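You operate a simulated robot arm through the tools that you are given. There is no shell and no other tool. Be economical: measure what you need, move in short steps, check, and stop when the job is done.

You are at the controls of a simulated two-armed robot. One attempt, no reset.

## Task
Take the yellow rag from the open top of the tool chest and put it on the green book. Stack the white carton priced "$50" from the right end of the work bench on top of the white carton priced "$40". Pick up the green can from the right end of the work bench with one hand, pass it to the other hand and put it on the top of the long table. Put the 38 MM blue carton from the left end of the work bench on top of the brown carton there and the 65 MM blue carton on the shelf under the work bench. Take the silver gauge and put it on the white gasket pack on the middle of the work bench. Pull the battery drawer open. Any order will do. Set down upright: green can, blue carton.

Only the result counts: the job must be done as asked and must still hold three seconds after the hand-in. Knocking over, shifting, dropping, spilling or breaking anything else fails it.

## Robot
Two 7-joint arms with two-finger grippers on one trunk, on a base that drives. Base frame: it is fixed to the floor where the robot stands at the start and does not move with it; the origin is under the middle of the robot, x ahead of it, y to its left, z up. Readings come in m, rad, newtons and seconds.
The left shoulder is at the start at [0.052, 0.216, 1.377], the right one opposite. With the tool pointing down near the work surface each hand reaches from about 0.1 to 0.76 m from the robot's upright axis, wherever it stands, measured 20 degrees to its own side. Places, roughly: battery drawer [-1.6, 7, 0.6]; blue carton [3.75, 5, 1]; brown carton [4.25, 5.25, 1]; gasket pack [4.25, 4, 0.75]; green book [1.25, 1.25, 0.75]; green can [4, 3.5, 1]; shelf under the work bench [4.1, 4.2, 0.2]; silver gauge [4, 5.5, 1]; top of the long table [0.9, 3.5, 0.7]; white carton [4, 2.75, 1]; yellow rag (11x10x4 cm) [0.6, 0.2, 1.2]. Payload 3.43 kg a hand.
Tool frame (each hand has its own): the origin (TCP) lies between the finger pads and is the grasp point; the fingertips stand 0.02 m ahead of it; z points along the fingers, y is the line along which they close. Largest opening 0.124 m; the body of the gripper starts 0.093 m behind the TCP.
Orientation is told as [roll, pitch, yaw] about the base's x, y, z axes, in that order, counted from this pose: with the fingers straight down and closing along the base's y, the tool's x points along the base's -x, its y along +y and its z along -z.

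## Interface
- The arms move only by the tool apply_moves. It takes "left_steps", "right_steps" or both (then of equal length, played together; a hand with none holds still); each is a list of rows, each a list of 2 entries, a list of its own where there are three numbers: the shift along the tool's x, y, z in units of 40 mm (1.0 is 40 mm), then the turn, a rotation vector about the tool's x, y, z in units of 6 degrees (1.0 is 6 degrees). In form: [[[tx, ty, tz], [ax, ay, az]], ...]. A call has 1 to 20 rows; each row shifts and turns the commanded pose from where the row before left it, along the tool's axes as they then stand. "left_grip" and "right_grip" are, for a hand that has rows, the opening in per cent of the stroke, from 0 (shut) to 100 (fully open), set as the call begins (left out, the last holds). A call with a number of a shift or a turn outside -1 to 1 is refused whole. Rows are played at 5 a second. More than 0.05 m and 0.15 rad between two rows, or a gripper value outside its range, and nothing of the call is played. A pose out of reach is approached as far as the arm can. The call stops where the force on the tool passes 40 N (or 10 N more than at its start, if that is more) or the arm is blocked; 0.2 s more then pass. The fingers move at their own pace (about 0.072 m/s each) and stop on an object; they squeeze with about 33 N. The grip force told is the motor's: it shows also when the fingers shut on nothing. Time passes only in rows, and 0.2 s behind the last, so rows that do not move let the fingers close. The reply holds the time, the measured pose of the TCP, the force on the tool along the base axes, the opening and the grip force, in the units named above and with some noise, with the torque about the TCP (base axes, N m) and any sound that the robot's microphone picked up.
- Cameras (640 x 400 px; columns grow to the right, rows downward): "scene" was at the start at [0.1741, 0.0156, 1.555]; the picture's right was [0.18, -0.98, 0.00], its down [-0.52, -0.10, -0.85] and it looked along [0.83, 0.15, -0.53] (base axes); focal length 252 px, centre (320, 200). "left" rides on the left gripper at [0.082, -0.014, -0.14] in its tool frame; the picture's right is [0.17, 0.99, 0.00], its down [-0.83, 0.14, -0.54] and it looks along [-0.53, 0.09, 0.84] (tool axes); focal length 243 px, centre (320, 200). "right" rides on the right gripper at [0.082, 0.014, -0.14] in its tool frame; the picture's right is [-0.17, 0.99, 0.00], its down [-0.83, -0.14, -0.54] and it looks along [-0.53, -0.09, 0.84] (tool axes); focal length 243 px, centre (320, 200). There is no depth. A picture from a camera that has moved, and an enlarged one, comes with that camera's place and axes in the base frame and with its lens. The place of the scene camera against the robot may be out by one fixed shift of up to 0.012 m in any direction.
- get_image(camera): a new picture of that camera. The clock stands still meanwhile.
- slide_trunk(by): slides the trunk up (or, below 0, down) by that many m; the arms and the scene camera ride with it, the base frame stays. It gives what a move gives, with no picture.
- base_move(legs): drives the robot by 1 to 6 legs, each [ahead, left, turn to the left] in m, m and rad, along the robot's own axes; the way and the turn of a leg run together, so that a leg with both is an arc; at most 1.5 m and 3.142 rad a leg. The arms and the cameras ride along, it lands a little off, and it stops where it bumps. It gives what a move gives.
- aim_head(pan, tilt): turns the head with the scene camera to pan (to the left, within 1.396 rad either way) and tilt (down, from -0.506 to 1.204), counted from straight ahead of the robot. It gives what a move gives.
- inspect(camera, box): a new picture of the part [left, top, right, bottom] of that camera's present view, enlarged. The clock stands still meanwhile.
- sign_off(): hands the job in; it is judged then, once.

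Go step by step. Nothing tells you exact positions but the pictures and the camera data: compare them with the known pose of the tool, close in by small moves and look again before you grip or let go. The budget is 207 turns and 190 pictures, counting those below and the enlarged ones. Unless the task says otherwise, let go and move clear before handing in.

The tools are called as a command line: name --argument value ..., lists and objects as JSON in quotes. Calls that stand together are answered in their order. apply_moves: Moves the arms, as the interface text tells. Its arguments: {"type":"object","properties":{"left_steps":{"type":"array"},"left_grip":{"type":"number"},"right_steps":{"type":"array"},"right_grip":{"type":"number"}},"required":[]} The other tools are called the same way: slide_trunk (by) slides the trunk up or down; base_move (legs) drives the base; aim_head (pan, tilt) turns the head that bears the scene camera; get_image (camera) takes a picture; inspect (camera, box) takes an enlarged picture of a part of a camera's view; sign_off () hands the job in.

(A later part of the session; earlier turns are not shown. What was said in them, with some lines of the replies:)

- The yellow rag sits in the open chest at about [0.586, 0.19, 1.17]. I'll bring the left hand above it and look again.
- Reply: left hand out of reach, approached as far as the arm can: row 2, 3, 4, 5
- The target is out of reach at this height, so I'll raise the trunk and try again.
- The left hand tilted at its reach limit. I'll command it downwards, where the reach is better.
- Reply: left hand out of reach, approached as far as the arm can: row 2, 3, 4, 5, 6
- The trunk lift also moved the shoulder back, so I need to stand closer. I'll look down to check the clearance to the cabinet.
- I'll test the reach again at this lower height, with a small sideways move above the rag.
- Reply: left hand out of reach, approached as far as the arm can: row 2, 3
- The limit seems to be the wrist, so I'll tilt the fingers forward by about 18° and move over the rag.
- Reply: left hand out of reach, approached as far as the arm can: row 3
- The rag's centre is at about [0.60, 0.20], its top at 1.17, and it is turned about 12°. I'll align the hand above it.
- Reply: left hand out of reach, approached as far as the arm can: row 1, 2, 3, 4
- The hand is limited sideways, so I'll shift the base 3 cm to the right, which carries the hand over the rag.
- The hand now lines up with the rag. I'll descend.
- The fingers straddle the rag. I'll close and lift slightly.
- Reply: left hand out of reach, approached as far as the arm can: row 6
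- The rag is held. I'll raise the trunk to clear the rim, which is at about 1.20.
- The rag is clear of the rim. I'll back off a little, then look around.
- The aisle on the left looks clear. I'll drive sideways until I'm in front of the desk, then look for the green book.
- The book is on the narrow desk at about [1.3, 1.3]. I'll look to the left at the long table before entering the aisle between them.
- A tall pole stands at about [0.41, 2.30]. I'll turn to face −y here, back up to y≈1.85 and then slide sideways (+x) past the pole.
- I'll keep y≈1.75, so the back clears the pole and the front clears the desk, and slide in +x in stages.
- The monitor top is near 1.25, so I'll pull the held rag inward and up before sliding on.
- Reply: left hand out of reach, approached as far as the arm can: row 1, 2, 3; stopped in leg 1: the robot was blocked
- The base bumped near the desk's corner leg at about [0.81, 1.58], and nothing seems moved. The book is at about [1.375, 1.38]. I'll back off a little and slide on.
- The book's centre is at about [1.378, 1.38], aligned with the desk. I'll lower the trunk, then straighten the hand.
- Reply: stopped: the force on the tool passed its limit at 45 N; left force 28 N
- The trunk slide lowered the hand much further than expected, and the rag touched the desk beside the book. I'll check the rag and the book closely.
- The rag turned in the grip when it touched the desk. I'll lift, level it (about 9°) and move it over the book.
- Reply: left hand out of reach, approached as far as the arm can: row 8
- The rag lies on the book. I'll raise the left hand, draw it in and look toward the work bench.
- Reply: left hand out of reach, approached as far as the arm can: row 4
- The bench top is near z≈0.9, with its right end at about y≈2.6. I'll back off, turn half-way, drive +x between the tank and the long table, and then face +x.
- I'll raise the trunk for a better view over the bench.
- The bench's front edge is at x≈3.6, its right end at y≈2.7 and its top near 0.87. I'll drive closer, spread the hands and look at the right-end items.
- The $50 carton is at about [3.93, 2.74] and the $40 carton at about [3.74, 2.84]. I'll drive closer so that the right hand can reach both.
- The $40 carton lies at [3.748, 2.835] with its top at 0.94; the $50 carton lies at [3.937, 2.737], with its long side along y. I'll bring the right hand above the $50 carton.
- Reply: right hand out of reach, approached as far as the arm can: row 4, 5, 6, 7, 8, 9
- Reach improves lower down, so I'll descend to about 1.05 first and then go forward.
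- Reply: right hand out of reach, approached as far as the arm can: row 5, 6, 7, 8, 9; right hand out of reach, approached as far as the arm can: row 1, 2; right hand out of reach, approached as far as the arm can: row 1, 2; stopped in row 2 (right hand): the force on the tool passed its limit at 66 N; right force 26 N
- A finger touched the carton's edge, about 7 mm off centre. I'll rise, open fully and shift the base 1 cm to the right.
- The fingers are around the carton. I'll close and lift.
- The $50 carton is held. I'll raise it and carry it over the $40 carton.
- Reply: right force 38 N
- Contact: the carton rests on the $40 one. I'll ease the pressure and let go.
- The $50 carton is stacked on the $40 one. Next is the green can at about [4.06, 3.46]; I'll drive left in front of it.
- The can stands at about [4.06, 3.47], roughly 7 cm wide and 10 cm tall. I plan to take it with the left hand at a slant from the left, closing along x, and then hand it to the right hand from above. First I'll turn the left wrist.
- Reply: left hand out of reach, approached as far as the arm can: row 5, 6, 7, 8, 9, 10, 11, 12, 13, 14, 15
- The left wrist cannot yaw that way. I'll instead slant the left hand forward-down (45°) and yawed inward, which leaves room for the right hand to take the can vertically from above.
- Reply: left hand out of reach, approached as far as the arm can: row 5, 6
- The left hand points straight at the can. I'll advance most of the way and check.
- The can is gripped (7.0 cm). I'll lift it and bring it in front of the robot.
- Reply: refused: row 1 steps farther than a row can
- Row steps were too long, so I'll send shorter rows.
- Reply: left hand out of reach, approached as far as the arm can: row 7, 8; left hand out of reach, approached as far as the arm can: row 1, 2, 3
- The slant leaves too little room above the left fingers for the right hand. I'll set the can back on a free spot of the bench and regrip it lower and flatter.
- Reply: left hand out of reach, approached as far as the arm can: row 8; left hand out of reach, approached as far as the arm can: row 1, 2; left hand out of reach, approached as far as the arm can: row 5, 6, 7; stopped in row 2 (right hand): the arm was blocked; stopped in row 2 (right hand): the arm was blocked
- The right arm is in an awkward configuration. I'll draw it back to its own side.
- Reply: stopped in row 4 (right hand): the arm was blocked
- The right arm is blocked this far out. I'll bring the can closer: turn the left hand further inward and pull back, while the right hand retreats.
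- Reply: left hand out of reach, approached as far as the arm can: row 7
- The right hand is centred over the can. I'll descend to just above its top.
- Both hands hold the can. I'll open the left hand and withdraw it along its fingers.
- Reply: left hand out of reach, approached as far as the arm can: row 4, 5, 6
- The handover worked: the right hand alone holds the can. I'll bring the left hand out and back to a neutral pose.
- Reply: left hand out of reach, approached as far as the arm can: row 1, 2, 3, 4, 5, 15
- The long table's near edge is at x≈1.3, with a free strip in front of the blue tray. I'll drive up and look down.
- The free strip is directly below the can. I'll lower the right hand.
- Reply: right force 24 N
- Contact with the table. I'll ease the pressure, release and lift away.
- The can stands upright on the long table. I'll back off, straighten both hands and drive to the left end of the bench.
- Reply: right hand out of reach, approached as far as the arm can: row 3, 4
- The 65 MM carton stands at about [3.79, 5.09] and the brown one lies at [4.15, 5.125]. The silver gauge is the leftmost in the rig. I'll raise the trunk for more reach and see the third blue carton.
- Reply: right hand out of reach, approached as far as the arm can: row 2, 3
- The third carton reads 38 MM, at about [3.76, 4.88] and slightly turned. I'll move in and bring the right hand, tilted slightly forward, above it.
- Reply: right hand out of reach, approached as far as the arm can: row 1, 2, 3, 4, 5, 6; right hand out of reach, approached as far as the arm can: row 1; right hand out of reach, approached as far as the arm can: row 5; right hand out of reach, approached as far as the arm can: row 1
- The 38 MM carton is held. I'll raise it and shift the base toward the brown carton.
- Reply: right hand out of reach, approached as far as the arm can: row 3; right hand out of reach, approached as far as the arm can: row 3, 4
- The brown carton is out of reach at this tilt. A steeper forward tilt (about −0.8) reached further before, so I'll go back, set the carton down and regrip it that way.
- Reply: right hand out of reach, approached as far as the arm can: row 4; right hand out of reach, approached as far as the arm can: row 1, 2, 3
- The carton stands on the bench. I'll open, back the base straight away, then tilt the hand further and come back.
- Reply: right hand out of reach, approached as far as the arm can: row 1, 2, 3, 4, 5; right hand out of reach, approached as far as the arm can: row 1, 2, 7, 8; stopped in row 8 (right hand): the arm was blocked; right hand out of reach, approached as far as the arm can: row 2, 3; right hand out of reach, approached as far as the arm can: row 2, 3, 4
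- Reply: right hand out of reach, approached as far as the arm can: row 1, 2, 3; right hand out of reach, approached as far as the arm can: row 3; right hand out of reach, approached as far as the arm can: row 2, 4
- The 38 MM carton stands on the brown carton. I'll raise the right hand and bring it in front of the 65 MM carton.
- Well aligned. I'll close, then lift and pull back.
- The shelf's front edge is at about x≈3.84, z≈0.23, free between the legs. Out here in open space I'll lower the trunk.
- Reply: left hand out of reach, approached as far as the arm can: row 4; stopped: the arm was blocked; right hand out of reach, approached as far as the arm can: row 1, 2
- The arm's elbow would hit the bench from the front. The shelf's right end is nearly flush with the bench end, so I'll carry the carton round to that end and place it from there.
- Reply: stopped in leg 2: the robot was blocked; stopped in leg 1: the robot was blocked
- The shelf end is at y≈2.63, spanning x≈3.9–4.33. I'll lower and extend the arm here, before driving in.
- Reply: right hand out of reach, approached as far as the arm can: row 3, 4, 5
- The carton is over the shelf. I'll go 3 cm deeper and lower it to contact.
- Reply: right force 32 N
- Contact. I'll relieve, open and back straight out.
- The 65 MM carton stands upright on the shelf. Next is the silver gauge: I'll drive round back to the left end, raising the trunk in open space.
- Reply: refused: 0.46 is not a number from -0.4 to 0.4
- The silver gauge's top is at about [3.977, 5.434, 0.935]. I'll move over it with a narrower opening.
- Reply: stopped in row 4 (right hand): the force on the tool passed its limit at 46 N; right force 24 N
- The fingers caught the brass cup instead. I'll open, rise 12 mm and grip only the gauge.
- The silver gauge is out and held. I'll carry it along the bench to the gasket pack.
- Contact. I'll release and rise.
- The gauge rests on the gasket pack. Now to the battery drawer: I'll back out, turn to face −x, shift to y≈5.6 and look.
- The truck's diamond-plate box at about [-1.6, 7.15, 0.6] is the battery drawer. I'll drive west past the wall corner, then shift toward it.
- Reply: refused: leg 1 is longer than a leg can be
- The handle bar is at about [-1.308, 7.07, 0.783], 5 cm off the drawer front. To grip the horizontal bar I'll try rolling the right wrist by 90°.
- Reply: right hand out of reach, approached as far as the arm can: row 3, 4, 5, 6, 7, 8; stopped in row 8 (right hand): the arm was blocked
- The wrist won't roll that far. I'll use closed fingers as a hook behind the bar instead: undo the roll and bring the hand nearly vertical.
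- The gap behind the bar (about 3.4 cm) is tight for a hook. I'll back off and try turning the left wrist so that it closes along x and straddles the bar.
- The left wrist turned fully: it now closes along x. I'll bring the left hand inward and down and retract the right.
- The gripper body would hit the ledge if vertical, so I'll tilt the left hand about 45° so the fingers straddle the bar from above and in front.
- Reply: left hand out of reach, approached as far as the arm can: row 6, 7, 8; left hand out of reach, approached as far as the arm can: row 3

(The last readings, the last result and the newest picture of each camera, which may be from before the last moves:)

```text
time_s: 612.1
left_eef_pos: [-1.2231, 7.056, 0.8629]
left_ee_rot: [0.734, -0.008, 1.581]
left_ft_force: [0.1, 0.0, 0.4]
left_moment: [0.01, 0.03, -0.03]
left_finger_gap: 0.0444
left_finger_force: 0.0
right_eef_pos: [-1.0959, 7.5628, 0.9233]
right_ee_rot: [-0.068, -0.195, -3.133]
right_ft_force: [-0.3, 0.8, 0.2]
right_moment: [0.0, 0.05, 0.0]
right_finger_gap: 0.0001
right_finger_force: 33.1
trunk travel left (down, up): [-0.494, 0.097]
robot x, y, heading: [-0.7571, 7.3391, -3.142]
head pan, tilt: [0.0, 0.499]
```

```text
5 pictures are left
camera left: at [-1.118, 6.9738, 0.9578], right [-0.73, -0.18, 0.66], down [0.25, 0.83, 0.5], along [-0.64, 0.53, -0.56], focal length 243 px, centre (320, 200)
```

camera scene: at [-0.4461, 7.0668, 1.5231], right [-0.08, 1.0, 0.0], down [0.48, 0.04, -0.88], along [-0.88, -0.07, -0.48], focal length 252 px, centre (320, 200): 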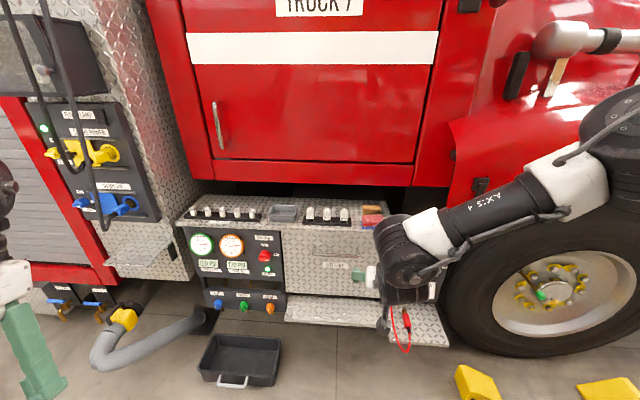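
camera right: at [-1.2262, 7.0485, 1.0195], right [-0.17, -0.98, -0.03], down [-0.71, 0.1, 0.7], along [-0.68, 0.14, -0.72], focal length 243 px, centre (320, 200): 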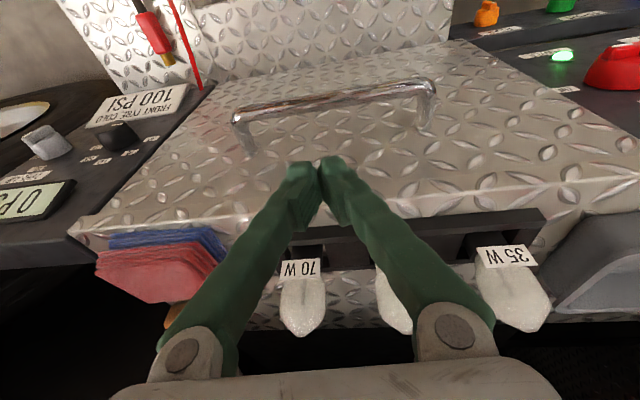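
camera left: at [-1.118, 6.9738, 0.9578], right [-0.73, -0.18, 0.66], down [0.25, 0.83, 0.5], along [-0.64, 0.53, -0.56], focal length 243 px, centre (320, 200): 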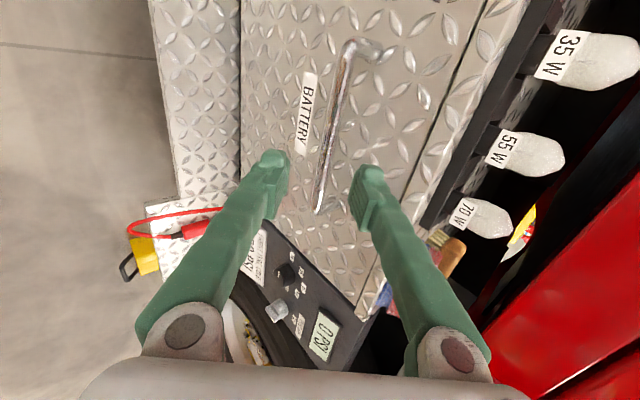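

The bar lies between the fingers, about 12 mm off centre. I'll correct and advance most of the way.

apply_moves --left_steps '[[[0, 0.3, 0.5], [0, 0, 0]], [[0, 0, 0.7], [0, 0, 0]], [[0, 0, 0.7], [0, 0, 0]]]'

get_image --camera "left"

```text
time_s: 613.0
left_eef_pos: [-1.2858, 7.0406, 0.8353]
left_ee_rot: [0.731, -0.007, 1.58]
left_ft_force: [0.1, -0.2, -0.2]
left_moment: [0.01, 0.03, 0.0]
left_finger_gap: 0.0445
left_finger_force: 0.1
left hand out of reach, approached as far as the arm can: row 2, 3
right_eef_pos: [-1.0978, 7.5618, 0.9232]
right_ee_rot: [-0.068, -0.192, -3.134]
right_ft_force: [0.1, 0.1, 0.4]
right_moment: [-0.01, -0.02, 0.02]
right_finger_gap: 0.0
right_finger_force: 33.1
trunk travel left (down, up): [-0.494, 0.097]
robot x, y, heading: [-0.7553, 7.3393, -3.137]
head pan, tilt: [0.0, 0.499]
```

```text
4 pictures are left
camera left: at [-1.1814, 6.9588, 0.9303], right [-0.73, -0.18, 0.66], down [0.25, 0.83, 0.5], along [-0.63, 0.53, -0.56], focal length 243 px, centre (320, 200)
```

left: 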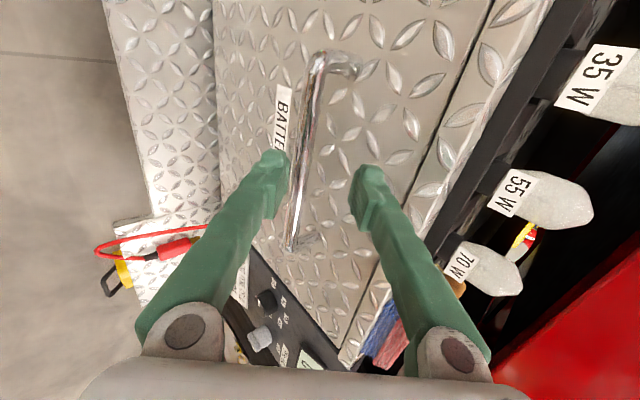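

apply_moves --left_steps '[[[0, -0.56, -0.5], [0, 0, 0]]]'

base_move --legs '[[0.06, 0.0, 0]]'

apply_moves --left_steps '[[[0, -0.28, 0.31], [0, 0, 0]], [[0, -0.28, 0.31], [0, 0, 0]], [[0, -0.28, 0.31], [0, 0, 0]]]'

```text
time_s: 613.4
left_eef_pos: [-1.2566, 7.0388, 0.8392]
left_ee_rot: [0.732, -0.007, 1.581]
left_ft_force: [0.2, -0.9, -0.5]
left_moment: [0.02, 0.02, 0.0]
left_finger_gap: 0.0445
left_finger_force: 0.1
left hand out of reach, approached as far as the arm can: row 1
right_eef_pos: [-1.0951, 7.5624, 0.9219]
right_ee_rot: [-0.068, -0.193, -3.135]
right_ft_force: [0.6, 0.3, -0.1]
right_moment: [-0.02, -0.01, 0.02]
right_finger_gap: 0.0002
right_finger_force: 32.7
trunk travel left (down, up): [-0.494, 0.097]
robot x, y, heading: [-0.7586, 7.3365, -3.133]
head pan, tilt: [0.0, 0.499]
```

```text
time_s: 614.4
left_eef_pos: [-1.3146, 7.0379, 0.8393]
left_ee_rot: [0.731, -0.008, 1.579]
left_ft_force: [0.5, -1.0, -0.5]
left_moment: [0.0, 0.02, -0.02]
left_finger_gap: 0.0446
left_finger_force: 0.1
right_eef_pos: [-1.1538, 7.5631, 0.9222]
right_ee_rot: [-0.07, -0.192, -3.135]
right_ft_force: [-0.2, 0.5, -0.1]
right_moment: [-0.01, -0.01, 0.05]
right_finger_gap: 0.0001
right_finger_force: 33.4
trunk travel left (down, up): [-0.494, 0.097]
robot x, y, heading: [-0.8149, 7.3341, -3.14]
head pan, tilt: [0.0, 0.499]
```

```text
time_s: 615.2
left_eef_pos: [-1.3223, 7.0256, 0.8295]
left_ee_rot: [0.728, -0.007, 1.579]
left_ft_force: [0.3, 0.7, -0.2]
left_moment: [0.0, -0.01, 0.02]
left_finger_gap: 0.0446
left_finger_force: 0.0
left hand out of reach, approached as far as the arm can: row 1, 2, 3
right_eef_pos: [-1.1565, 7.5624, 0.9219]
right_ee_rot: [-0.068, -0.192, -3.133]
right_ft_force: [0.3, 0.7, -0.3]
right_moment: [-0.03, -0.01, 0.02]
right_finger_gap: 0.0
right_finger_force: 32.8
trunk travel left (down, up): [-0.494, 0.097]
robot x, y, heading: [-0.8184, 7.3348, -3.141]
head pan, tilt: [0.0, 0.499]
```

The arm can't descend further here, so I'll ease back slightly and lower the trunk by 4.5 cm.

apply_moves --left_steps '[[[0, -0.05, -0.17], [0, 0, 0]]]'

slide_trunk --by -0.045

get_image --camera "left"

```text
time_s: 615.6
left_eef_pos: [-1.3173, 7.0241, 0.8333]
left_ee_rot: [0.732, -0.007, 1.579]
left_ft_force: [1.0, -0.1, -0.5]
left_moment: [0.0, 0.03, 0.0]
left_finger_gap: 0.0447
left_finger_force: 0.0
right_eef_pos: [-1.155, 7.5628, 0.9212]
right_ee_rot: [-0.068, -0.195, -3.135]
right_ft_force: [-0.5, -1.1, -0.5]
right_moment: [0.02, 0.0, -0.04]
right_finger_gap: 0.0
right_finger_force: 33.2
trunk travel left (down, up): [-0.494, 0.097]
robot x, y, heading: [-0.8109, 7.3355, -3.137]
head pan, tilt: [0.0, 0.499]
```

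```text
time_s: 616.5
left_eef_pos: [-1.3149, 7.0261, 0.7886]
left_ee_rot: [0.732, -0.007, 1.581]
left_ft_force: [-0.3, -0.8, 0.6]
left_moment: [-0.07, -0.01, -0.01]
left_finger_gap: 0.0446
left_finger_force: 0.1
right_eef_pos: [-1.1464, 7.5629, 0.8649]
right_ee_rot: [-0.069, -0.153, -3.134]
right_ft_force: [-0.1, -0.4, -0.8]
right_moment: [-0.01, 0.01, 0.01]
right_finger_gap: 0.0
right_finger_force: 33.2
trunk travel left (down, up): [-0.449, 0.142]
robot x, y, heading: [-0.8183, 7.3339, -3.139]
head pan, tilt: [0.0, 0.499]
```

```text
3 pictures are left
camera left: at [-1.2106, 6.9436, 0.884], right [-0.73, -0.18, 0.66], down [0.25, 0.83, 0.5], along [-0.63, 0.53, -0.56], focal length 243 px, centre (320, 200)
```

left: 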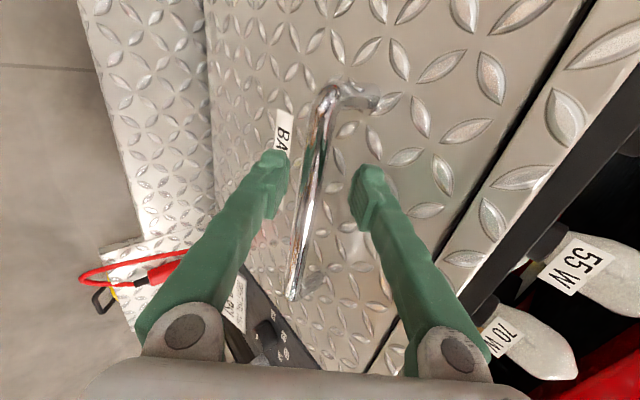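

The bar sits just inside the fingertips. I'll lower 1.1 cm more and close on it.

slide_trunk --by -0.012

apply_moves --left_steps '[[[0, 0, 0], [0, 0, 0]], [[0, 0, 0], [0, 0, 0]], [[0, 0, 0], [0, 0, 0]], [[0, 0, 0], [0, 0, 0]]]' --left_grip 0

```text
time_s: 617.1
left_eef_pos: [-1.3165, 7.0241, 0.7765]
left_ee_rot: [0.731, -0.006, 1.582]
left_ft_force: [1.2, -0.6, -0.2]
left_moment: [0.01, 0.02, -0.01]
left_finger_gap: 0.0445
left_finger_force: 0.1
right_eef_pos: [-1.1476, 7.5622, 0.8516]
right_ee_rot: [-0.07, -0.148, -3.133]
right_ft_force: [-0.1, 0.0, -0.2]
right_moment: [0.0, 0.01, 0.03]
right_finger_gap: 0.0
right_finger_force: 33.0
trunk travel left (down, up): [-0.437, 0.154]
robot x, y, heading: [-0.8159, 7.335, -3.135]
head pan, tilt: [0.0, 0.499]
```

```text
time_s: 618.1
left_eef_pos: [-1.3173, 7.0242, 0.7782]
left_ee_rot: [0.734, -0.008, 1.579]
left_ft_force: [-11.0, -3.4, 15.0]
left_moment: [-0.55, 0.25, -0.78]
left_finger_gap: 0.0173
left_finger_force: 44.4
right_eef_pos: [-1.1469, 7.5625, 0.8508]
right_ee_rot: [-0.071, -0.149, -3.135]
right_ft_force: [0.8, -1.1, -0.2]
right_moment: [0.03, -0.02, 0.03]
right_finger_gap: 0.0
right_finger_force: 32.9
trunk travel left (down, up): [-0.437, 0.154]
robot x, y, heading: [-0.8144, 7.3331, -3.139]
head pan, tilt: [0.0, 0.499]
```

The bar is gripped. I'll pull by backing the base.

base_move --legs '[[-0.12, 0, 0]]'

base_move --legs '[[-0.15, 0, 0]]'

```text
time_s: 618.9
left_eef_pos: [-1.3093, 7.0251, 0.787]
left_ee_rot: [0.755, -0.008, 1.59]
left_ft_force: [22.4, -4.7, 49.6]
left_moment: [-0.72, 0.29, -0.55]
left_finger_gap: 0.0072
left_finger_force: 39.9
right_eef_pos: [-1.133, 7.5616, 0.852]
right_ee_rot: [-0.068, -0.152, -3.134]
right_ft_force: [0.2, 0.3, -0.7]
right_moment: [0.01, -0.03, -0.02]
right_finger_gap: 0.0
right_finger_force: 32.8
trunk travel left (down, up): [-0.437, 0.154]
robot x, y, heading: [-0.8033, 7.3338, -3.138]
head pan, tilt: [0.0, 0.499]
stopped in leg 1: the force on the tool passed its limit at 51 N (the readings are from after the stop); the commanded pose is now the measured one
```

```text
time_s: 620.4
left_eef_pos: [-1.1621, 7.0252, 0.781]
left_ee_rot: [0.748, -0.008, 1.59]
left_ft_force: [0.0, 0.3, -0.5]
left_moment: [-0.02, 0.0, -0.01]
left_finger_gap: 0.0
left_finger_force: 34.5
right_eef_pos: [-0.9867, 7.5621, 0.8506]
right_ee_rot: [-0.069, -0.148, -3.135]
right_ft_force: [-1.4, 0.1, 0.0]
right_moment: [-0.01, -0.02, 0.0]
right_finger_gap: 0.0
right_finger_force: 33.3
trunk travel left (down, up): [-0.437, 0.154]
robot x, y, heading: [-0.6543, 7.3336, -3.139]
head pan, tilt: [0.0, 0.499]
```

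It slipped off; the tilt lets the bar slide to the tips. I'll rise, make the hand steeper (about 25° from vertical) for a better hook, and retry.

slide_trunk --by 0.075

apply_moves --left_steps '[[[0, 0, 0], [0.97, 0, 0]], [[0, 0, 0], [0.97, 0, 0]], [[0, 0, 0], [0.97, 0, 0]], [[0, 0, 0], [0, 0, 0]]]' --left_grip 30

```text
time_s: 621.5
left_eef_pos: [-1.1688, 7.0244, 0.8687]
left_ee_rot: [0.771, -0.009, 1.588]
left_ft_force: [0.2, 0.1, 0.8]
left_moment: [0.02, 0.0, 0.0]
left_finger_gap: 0.0
left_finger_force: 33.8
right_eef_pos: [-0.9855, 7.5615, 0.926]
right_ee_rot: [-0.071, -0.146, -3.135]
right_ft_force: [-0.5, 0.1, -0.1]
right_moment: [0.03, -0.02, 0.01]
right_finger_gap: 0.0
right_finger_force: 32.8
trunk travel left (down, up): [-0.512, 0.079]
robot x, y, heading: [-0.6542, 7.3375, -3.139]
head pan, tilt: [0.0, 0.499]
```

```text
time_s: 622.5
left_eef_pos: [-1.1699, 7.0243, 0.8697]
left_ee_rot: [0.47, -0.009, 1.589]
left_ft_force: [0.5, -0.4, 0.0]
left_moment: [0.02, -0.04, 0.0]
left_finger_gap: 0.0372
left_finger_force: 0.0
right_eef_pos: [-0.9857, 7.5617, 0.9256]
right_ee_rot: [-0.072, -0.149, -3.135]
right_ft_force: [0.7, -0.1, 0.2]
right_moment: [0.01, 0.0, -0.02]
right_finger_gap: 0.0
right_finger_force: 33.1
trunk travel left (down, up): [-0.512, 0.079]
robot x, y, heading: [-0.6539, 7.3328, -3.141]
head pan, tilt: [0.0, 0.499]
```

base_move --legs '[[0.149, -0.035, 0]]'

get_image --camera "left"

```text
time_s: 624.1
left_eef_pos: [-1.3186, 7.0558, 0.8701]
left_ee_rot: [0.469, -0.008, 1.588]
left_ft_force: [0.4, -0.4, -0.6]
left_moment: [0.02, 0.03, 0.01]
left_finger_gap: 0.0373
left_finger_force: 0.0
right_eef_pos: [-1.135, 7.5948, 0.9264]
right_ee_rot: [-0.07, -0.15, -3.134]
right_ft_force: [0.0, 0.4, 0.4]
right_moment: [-0.03, 0.01, 0.0]
right_finger_gap: 0.0001
right_finger_force: 33.1
trunk travel left (down, up): [-0.512, 0.079]
robot x, y, heading: [-0.8074, 7.3689, -3.142]
head pan, tilt: [0.0, 0.499]
```

```text
2 pictures are left
camera left: at [-1.2415, 6.9753, 0.988], right [-0.88, -0.19, 0.44], down [0.1, 0.83, 0.55], along [-0.47, 0.53, -0.71], focal length 243 px, centre (320, 200)
```

left: 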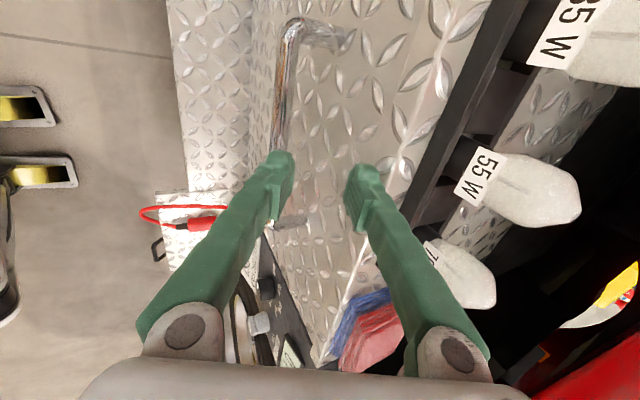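

The bar lines up with the slot between the fingers. I'll lower the trunk straight down and close.

slide_trunk --by -0.099

apply_moves --left_steps '[[[0, 0, 0], [0, 0, 0]], [[0, 0, 0], [0, 0, 0]], [[0, 0, 0], [0, 0, 0]], [[0, 0, 0], [0, 0, 0]]]' --left_grip 0

```text
time_s: 625.4
left_eef_pos: [-1.3206, 7.058, 0.77]
left_ee_rot: [0.468, -0.009, 1.588]
left_ft_force: [0.0, -0.6, 0.2]
left_moment: [-0.02, -0.01, -0.01]
left_finger_gap: 0.037
left_finger_force: 0.1
right_eef_pos: [-1.1318, 7.5937, 0.8227]
right_ee_rot: [-0.071, -0.133, -3.135]
right_ft_force: [-0.1, 0.4, -0.5]
right_moment: [-0.01, 0.01, 0.02]
right_finger_gap: 0.0
right_finger_force: 32.5
trunk travel left (down, up): [-0.413, 0.178]
robot x, y, heading: [-0.8068, 7.3696, -3.134]
head pan, tilt: [0.0, 0.499]
```

```text
time_s: 626.4
left_eef_pos: [-1.3229, 7.0565, 0.7709]
left_ee_rot: [0.473, -0.009, 1.59]
left_ft_force: [-21.9, -1.7, 2.9]
left_moment: [-0.55, 0.07, -0.74]
left_finger_gap: 0.011
left_finger_force: 44.3
right_eef_pos: [-1.1338, 7.5947, 0.8215]
right_ee_rot: [-0.069, -0.129, -3.134]
right_ft_force: [0.4, -0.1, 0.3]
right_moment: [0.01, 0.04, 0.0]
right_finger_gap: 0.0003
right_finger_force: 33.1
trunk travel left (down, up): [-0.413, 0.178]
robot x, y, heading: [-0.8055, 7.3693, -3.14]
head pan, tilt: [0.0, 0.499]
```

base_move --legs '[[-0.05, 0, 0]]'

```text
time_s: 627.2
left_eef_pos: [-1.3096, 7.0576, 0.7705]
left_ee_rot: [0.469, -0.008, 1.587]
left_ft_force: [-1.2, 0.5, -5.2]
left_moment: [-0.09, 0.03, -0.71]
left_finger_gap: 0.0105
left_finger_force: 44.4
right_eef_pos: [-1.1212, 7.5947, 0.8226]
right_ee_rot: [-0.069, -0.13, -3.136]
right_ft_force: [-0.1, -0.5, 0.4]
right_moment: [0.03, 0.01, 0.01]
right_finger_gap: 0.0
right_finger_force: 33.0
trunk travel left (down, up): [-0.413, 0.178]
robot x, y, heading: [-0.7914, 7.3688, -3.139]
head pan, tilt: [0.0, 0.499]
stopped in leg 1: the force on the tool passed its limit at 49 N (the readings are from after the stop); the commanded pose is now the measured one
```

Still gripping, and it moved about 1 cm. I'll pull more gently with the arm.

apply_moves --left_steps '[[[0, -0.12, -0.06], [0, 0, 0]], [[0, -0.12, -0.06], [0, 0, 0]], [[0, -0.15, -0.075], [0, 0, 0]], [[0, -0.2, -0.1], [0, 0, 0]], [[0, -0.2, -0.1], [0, 0, 0]], [[0, -0.22, -0.11], [0, 0, 0]], [[0, -0.22, -0.11], [0, 0, 0]], [[0, -0.22, -0.11], [0, 0, 0]]]'

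```text
time_s: 629.0
left_eef_pos: [-1.2395, 7.0578, 0.7697]
left_ee_rot: [0.463, -0.009, 1.586]
left_ft_force: [8.8, -7.4, 4.0]
left_moment: [-0.56, 0.03, -0.33]
left_finger_gap: 0.01
left_finger_force: 43.3
right_eef_pos: [-1.1203, 7.5946, 0.8229]
right_ee_rot: [-0.069, -0.132, -3.133]
right_ft_force: [0.5, 0.5, 0.5]
right_moment: [-0.01, -0.02, -0.02]
right_finger_gap: 0.0002
right_finger_force: 32.7
trunk travel left (down, up): [-0.413, 0.178]
robot x, y, heading: [-0.7927, 7.3679, -3.137]
head pan, tilt: [0.0, 0.499]
```

The drawer is sliding. I'll keep pulling.

apply_moves --left_steps '[[[0, -0.22, -0.11], [0, 0, 0]], [[0, -0.24, -0.12], [0, 0, 0]], [[0, -0.24, -0.12], [0, 0, 0]], [[0, -0.24, -0.12], [0, 0, 0]], [[0, -0.24, -0.12], [0, 0, 0]], [[0, -0.24, -0.12], [0, 0, 0]], [[0, -0.24, -0.12], [0, 0, 0]], [[0, -0.24, -0.12], [0, 0, 0]], [[0, -0.24, -0.12], [0, 0, 0]], [[0, -0.24, -0.12], [0, 0, 0]]]'

```text
time_s: 631.2
left_eef_pos: [-1.1353, 7.0586, 0.7683]
left_ee_rot: [0.466, -0.007, 1.587]
left_ft_force: [2.4, -16.7, -17.2]
left_moment: [0.68, -0.03, -1.06]
left_finger_gap: 0.009
left_finger_force: 42.8
right_eef_pos: [-1.1215, 7.5934, 0.8244]
right_ee_rot: [-0.072, -0.13, -3.135]
right_ft_force: [-0.4, 0.4, -0.3]
right_moment: [-0.02, 0.01, 0.01]
right_finger_gap: 0.0
right_finger_force: 33.4
trunk travel left (down, up): [-0.413, 0.178]
robot x, y, heading: [-0.7909, 7.3691, -3.139]
head pan, tilt: [0.0, 0.499]
```

base_move --legs '[[-0.1, 0, 0]]'

```text
time_s: 632.1
left_eef_pos: [-1.1241, 7.0587, 0.7693]
left_ee_rot: [0.479, -0.003, 1.587]
left_ft_force: [-1.8, -4.2, -0.8]
left_moment: [0.59, 0.07, -1.06]
left_finger_gap: 0.0101
left_finger_force: 43.8
right_eef_pos: [-1.1047, 7.5938, 0.8229]
right_ee_rot: [-0.071, -0.13, -3.135]
right_ft_force: [0.4, 0.8, -0.4]
right_moment: [0.01, -0.03, 0.03]
right_finger_gap: 0.0
right_finger_force: 33.1
trunk travel left (down, up): [-0.413, 0.178]
robot x, y, heading: [-0.7742, 7.3714, -3.139]
head pan, tilt: [0.0, 0.499]
stopped in leg 1: the force on the tool passed its limit at 54 N (the readings are from after the stop); the commanded pose is now the measured one
```

apply_moves --left_steps '[[[0, -0.12, -0.06], [0, 0, 0]], [[0, -0.16, -0.08], [0, 0, 0]], [[0, -0.22, -0.11], [0, 0, 0]], [[0, -0.22, -0.11], [0, 0, 0]], [[0, -0.22, -0.11], [0, 0, 0]], [[0, -0.22, -0.11], [0, 0, 0]], [[0, -0.22, -0.11], [0, 0, 0]], [[0, -0.22, -0.11], [0, 0, 0]]]'

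get_image --camera "scene"

```text
time_s: 633.5
left_eef_pos: [-1.074, 7.0743, 0.7577]
left_ee_rot: [0.411, -0.006, 1.583]
left_ft_force: [5.2, 2.5, -14.5]
left_moment: [-1.3, 0.11, 0.06]
left_finger_gap: 0.006
left_finger_force: 38.0
left hand out of reach, approached as far as the arm can: row 1, 2, 3, 4, 5, 6, 7
right_eef_pos: [-1.1035, 7.5953, 0.8226]
right_ee_rot: [-0.068, -0.128, -3.136]
right_ft_force: [-0.6, 0.0, -0.2]
right_moment: [0.02, -0.04, 0.0]
right_finger_gap: 0.0
right_finger_force: 33.3
trunk travel left (down, up): [-0.413, 0.178]
robot x, y, heading: [-0.774, 7.3697, -3.135]
head pan, tilt: [0.0, 0.499]
stopped in row 7 (left hand): the force on the tool passed its limit at 55 N (the readings are from after the stop); the commanded pose is now the measured one
```

```text
1 pictures are left
camera scene: at [-0.9876, 7.3677, 1.4333], right [0.0, 1.0, 0.0], down [0.48, 0.0, -0.88], along [-0.88, 0.0, -0.48], focal length 252 px, centre (320, 200)
```

scene: 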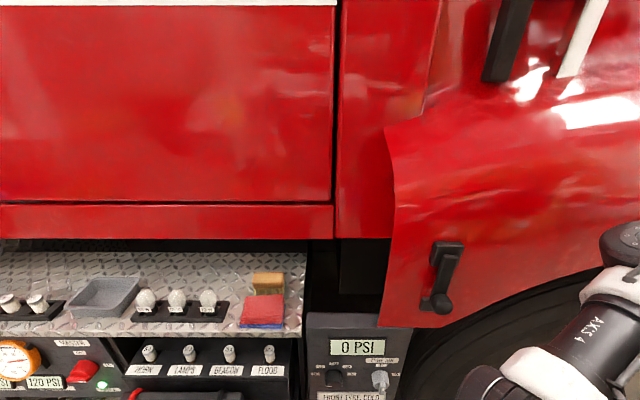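

The drawer stands open by about 24 cm, with its inside visible. I'll release the bar, rise clear and back away.

apply_moves --left_steps '[[[0, 0, 0], [0, 0, 0]], [[0, 0, 0], [0, 0, 0]], [[0, 0, 0], [0, 0, 0]]]' --left_grip 28

slide_trunk --by 0.12

```text
time_s: 634.3
left_eef_pos: [-1.0753, 7.075, 0.76]
left_ee_rot: [0.416, -0.008, 1.585]
left_ft_force: [0.5, -0.3, 0.4]
left_moment: [0.01, -0.02, -0.02]
left_finger_gap: 0.0346
left_finger_force: 0.0
right_eef_pos: [-1.1032, 7.5956, 0.8218]
right_ee_rot: [-0.07, -0.131, -3.136]
right_ft_force: [0.7, 1.0, -0.3]
right_moment: [-0.01, 0.05, -0.01]
right_finger_gap: 0.0
right_finger_force: 33.4
trunk travel left (down, up): [-0.413, 0.178]
robot x, y, heading: [-0.7737, 7.3681, -3.143]
head pan, tilt: [0.0, 0.499]
```

```text
time_s: 635.0
left_eef_pos: [-1.0718, 7.0734, 0.7922]
left_ee_rot: [0.412, -0.004, 1.581]
left_ft_force: [3.6, 0.4, -0.7]
left_moment: [0.0, 0.38, -0.05]
left_finger_gap: 0.0372
left_finger_force: 2.7
right_eef_pos: [-1.1032, 7.596, 0.8571]
right_ee_rot: [-0.068, -0.14, -3.133]
right_ft_force: [1.4, 0.2, 0.7]
right_moment: [0.01, 0.02, 0.0]
right_finger_gap: 0.0002
right_finger_force: 33.7
trunk travel left (down, up): [-0.444, 0.147]
robot x, y, heading: [-0.7748, 7.3738, -3.136]
head pan, tilt: [0.0, 0.499]
stopped: the force on the tool passed its limit at 55 N (the readings are from after the stop); the commanded pose is now the measured one
```

apply_moves --left_steps '[[[0, 0, 0], [0, 0, 0]], [[0, 0, -0.3], [0, 0, 0]], [[0, 0, -0.4], [0, 0, 0]], [[0, 0, -0.4], [0, 0, 0]], [[0, 0, -0.5], [0, 0, 0]], [[0, 0, -0.5], [0, 0, 0]]]' --left_grip 38

```text
time_s: 636.4
left_eef_pos: [-1.0723, 7.0735, 0.797]
left_ee_rot: [0.414, -0.007, 1.582]
left_ft_force: [2.1, -1.0, 0.5]
left_moment: [-0.04, 0.0, 0.03]
left_finger_gap: 0.0461
left_finger_force: 0.0
left hand out of reach, approached as far as the arm can: row 2, 3, 4, 5, 6
right_eef_pos: [-1.1047, 7.5949, 0.8562]
right_ee_rot: [-0.07, -0.14, -3.134]
right_ft_force: [0.0, 0.3, 0.0]
right_moment: [-0.01, 0.01, 0.0]
right_finger_gap: 0.0
right_finger_force: 33.2
trunk travel left (down, up): [-0.444, 0.147]
robot x, y, heading: [-0.7727, 7.3683, -3.134]
head pan, tilt: [0.0, 0.499]
```

slide_trunk --by 0.03

```text
time_s: 637.1
left_eef_pos: [-1.0824, 7.0746, 0.8351]
left_ee_rot: [0.446, -0.005, 1.582]
left_ft_force: [7.3, -0.8, 0.7]
left_moment: [0.03, 0.04, -0.03]
left_finger_gap: 0.0435
left_finger_force: 0.1
right_eef_pos: [-1.1029, 7.5948, 0.886]
right_ee_rot: [-0.069, -0.14, -3.133]
right_ft_force: [0.7, -0.6, 0.1]
right_moment: [-0.01, -0.01, -0.02]
right_finger_gap: 0.0002
right_finger_force: 33.0
trunk travel left (down, up): [-0.474, 0.117]
robot x, y, heading: [-0.7731, 7.3707, -3.138]
head pan, tilt: [0.0, 0.499]
```

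slide_trunk --by 0.06

base_move --legs '[[-0.25, 0, 0]]'

get_image --camera "scene"

```text
time_s: 638.1
left_eef_pos: [-1.1186, 7.0731, 0.9351]
left_ee_rot: [0.571, -0.008, 1.582]
left_ft_force: [-0.4, 0.1, 1.1]
left_moment: [-0.01, 0.01, 0.02]
left_finger_gap: 0.0471
left_finger_force: 0.1
right_eef_pos: [-1.104, 7.5959, 0.9454]
right_ee_rot: [-0.069, -0.138, -3.134]
right_ft_force: [1.0, 0.3, 0.2]
right_moment: [0.05, -0.03, -0.02]
right_finger_gap: 0.0001
right_finger_force: 33.0
trunk travel left (down, up): [-0.534, 0.057]
robot x, y, heading: [-0.7758, 7.3699, -3.14]
head pan, tilt: [0.0, 0.499]
```

```text
time_s: 640.2
left_eef_pos: [-0.8701, 7.0747, 0.9363]
left_ee_rot: [0.571, -0.007, 1.581]
left_ft_force: [0.0, 0.1, -0.2]
left_moment: [0.02, 0.0, 0.02]
left_finger_gap: 0.0472
left_finger_force: 0.1
right_eef_pos: [-0.8572, 7.5957, 0.9446]
right_ee_rot: [-0.07, -0.138, -3.135]
right_ft_force: [0.3, -1.0, 0.0]
right_moment: [-0.01, 0.02, 0.0]
right_finger_gap: 0.0
right_finger_force: 32.8
trunk travel left (down, up): [-0.534, 0.057]
robot x, y, heading: [-0.5248, 7.3677, -3.136]
head pan, tilt: [0.0, 0.499]
```

```text
0 pictures are left
camera scene: at [-0.6809, 7.3691, 1.5711], right [0.0, 1.0, 0.0], down [0.48, 0.0, -0.88], along [-0.88, 0.0, -0.48], focal length 252 px, centre (320, 200)
```

scene: 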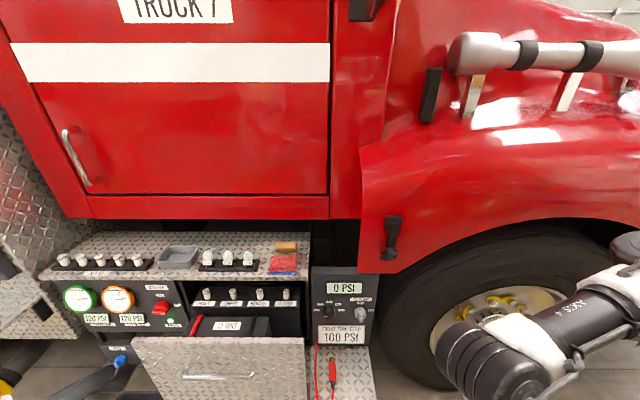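

The last picture shows the battery drawer open, with both hands clear of it. All the other placements were checked in pictures earlier, so I'm handing in.

sign_off

```text
The job is handed in.
```

I did every part of the job and handed it in; the result wasn't reported back.

- **Checks:** pictures after each release showed the rag, both stacks, the can, the 65 MM carton, the gauge and the open drawer in place.
- **Base bumps:** while driving, the base was blocked three times: near the desk leg, probably by the blue tank, and once more behind the robot near the bench's right end. I saw nothing displaced, but I didn't check the tank.
- **Gauge rig:** on the first try at the gauge I briefly pulled on the rig's brass cup instead.
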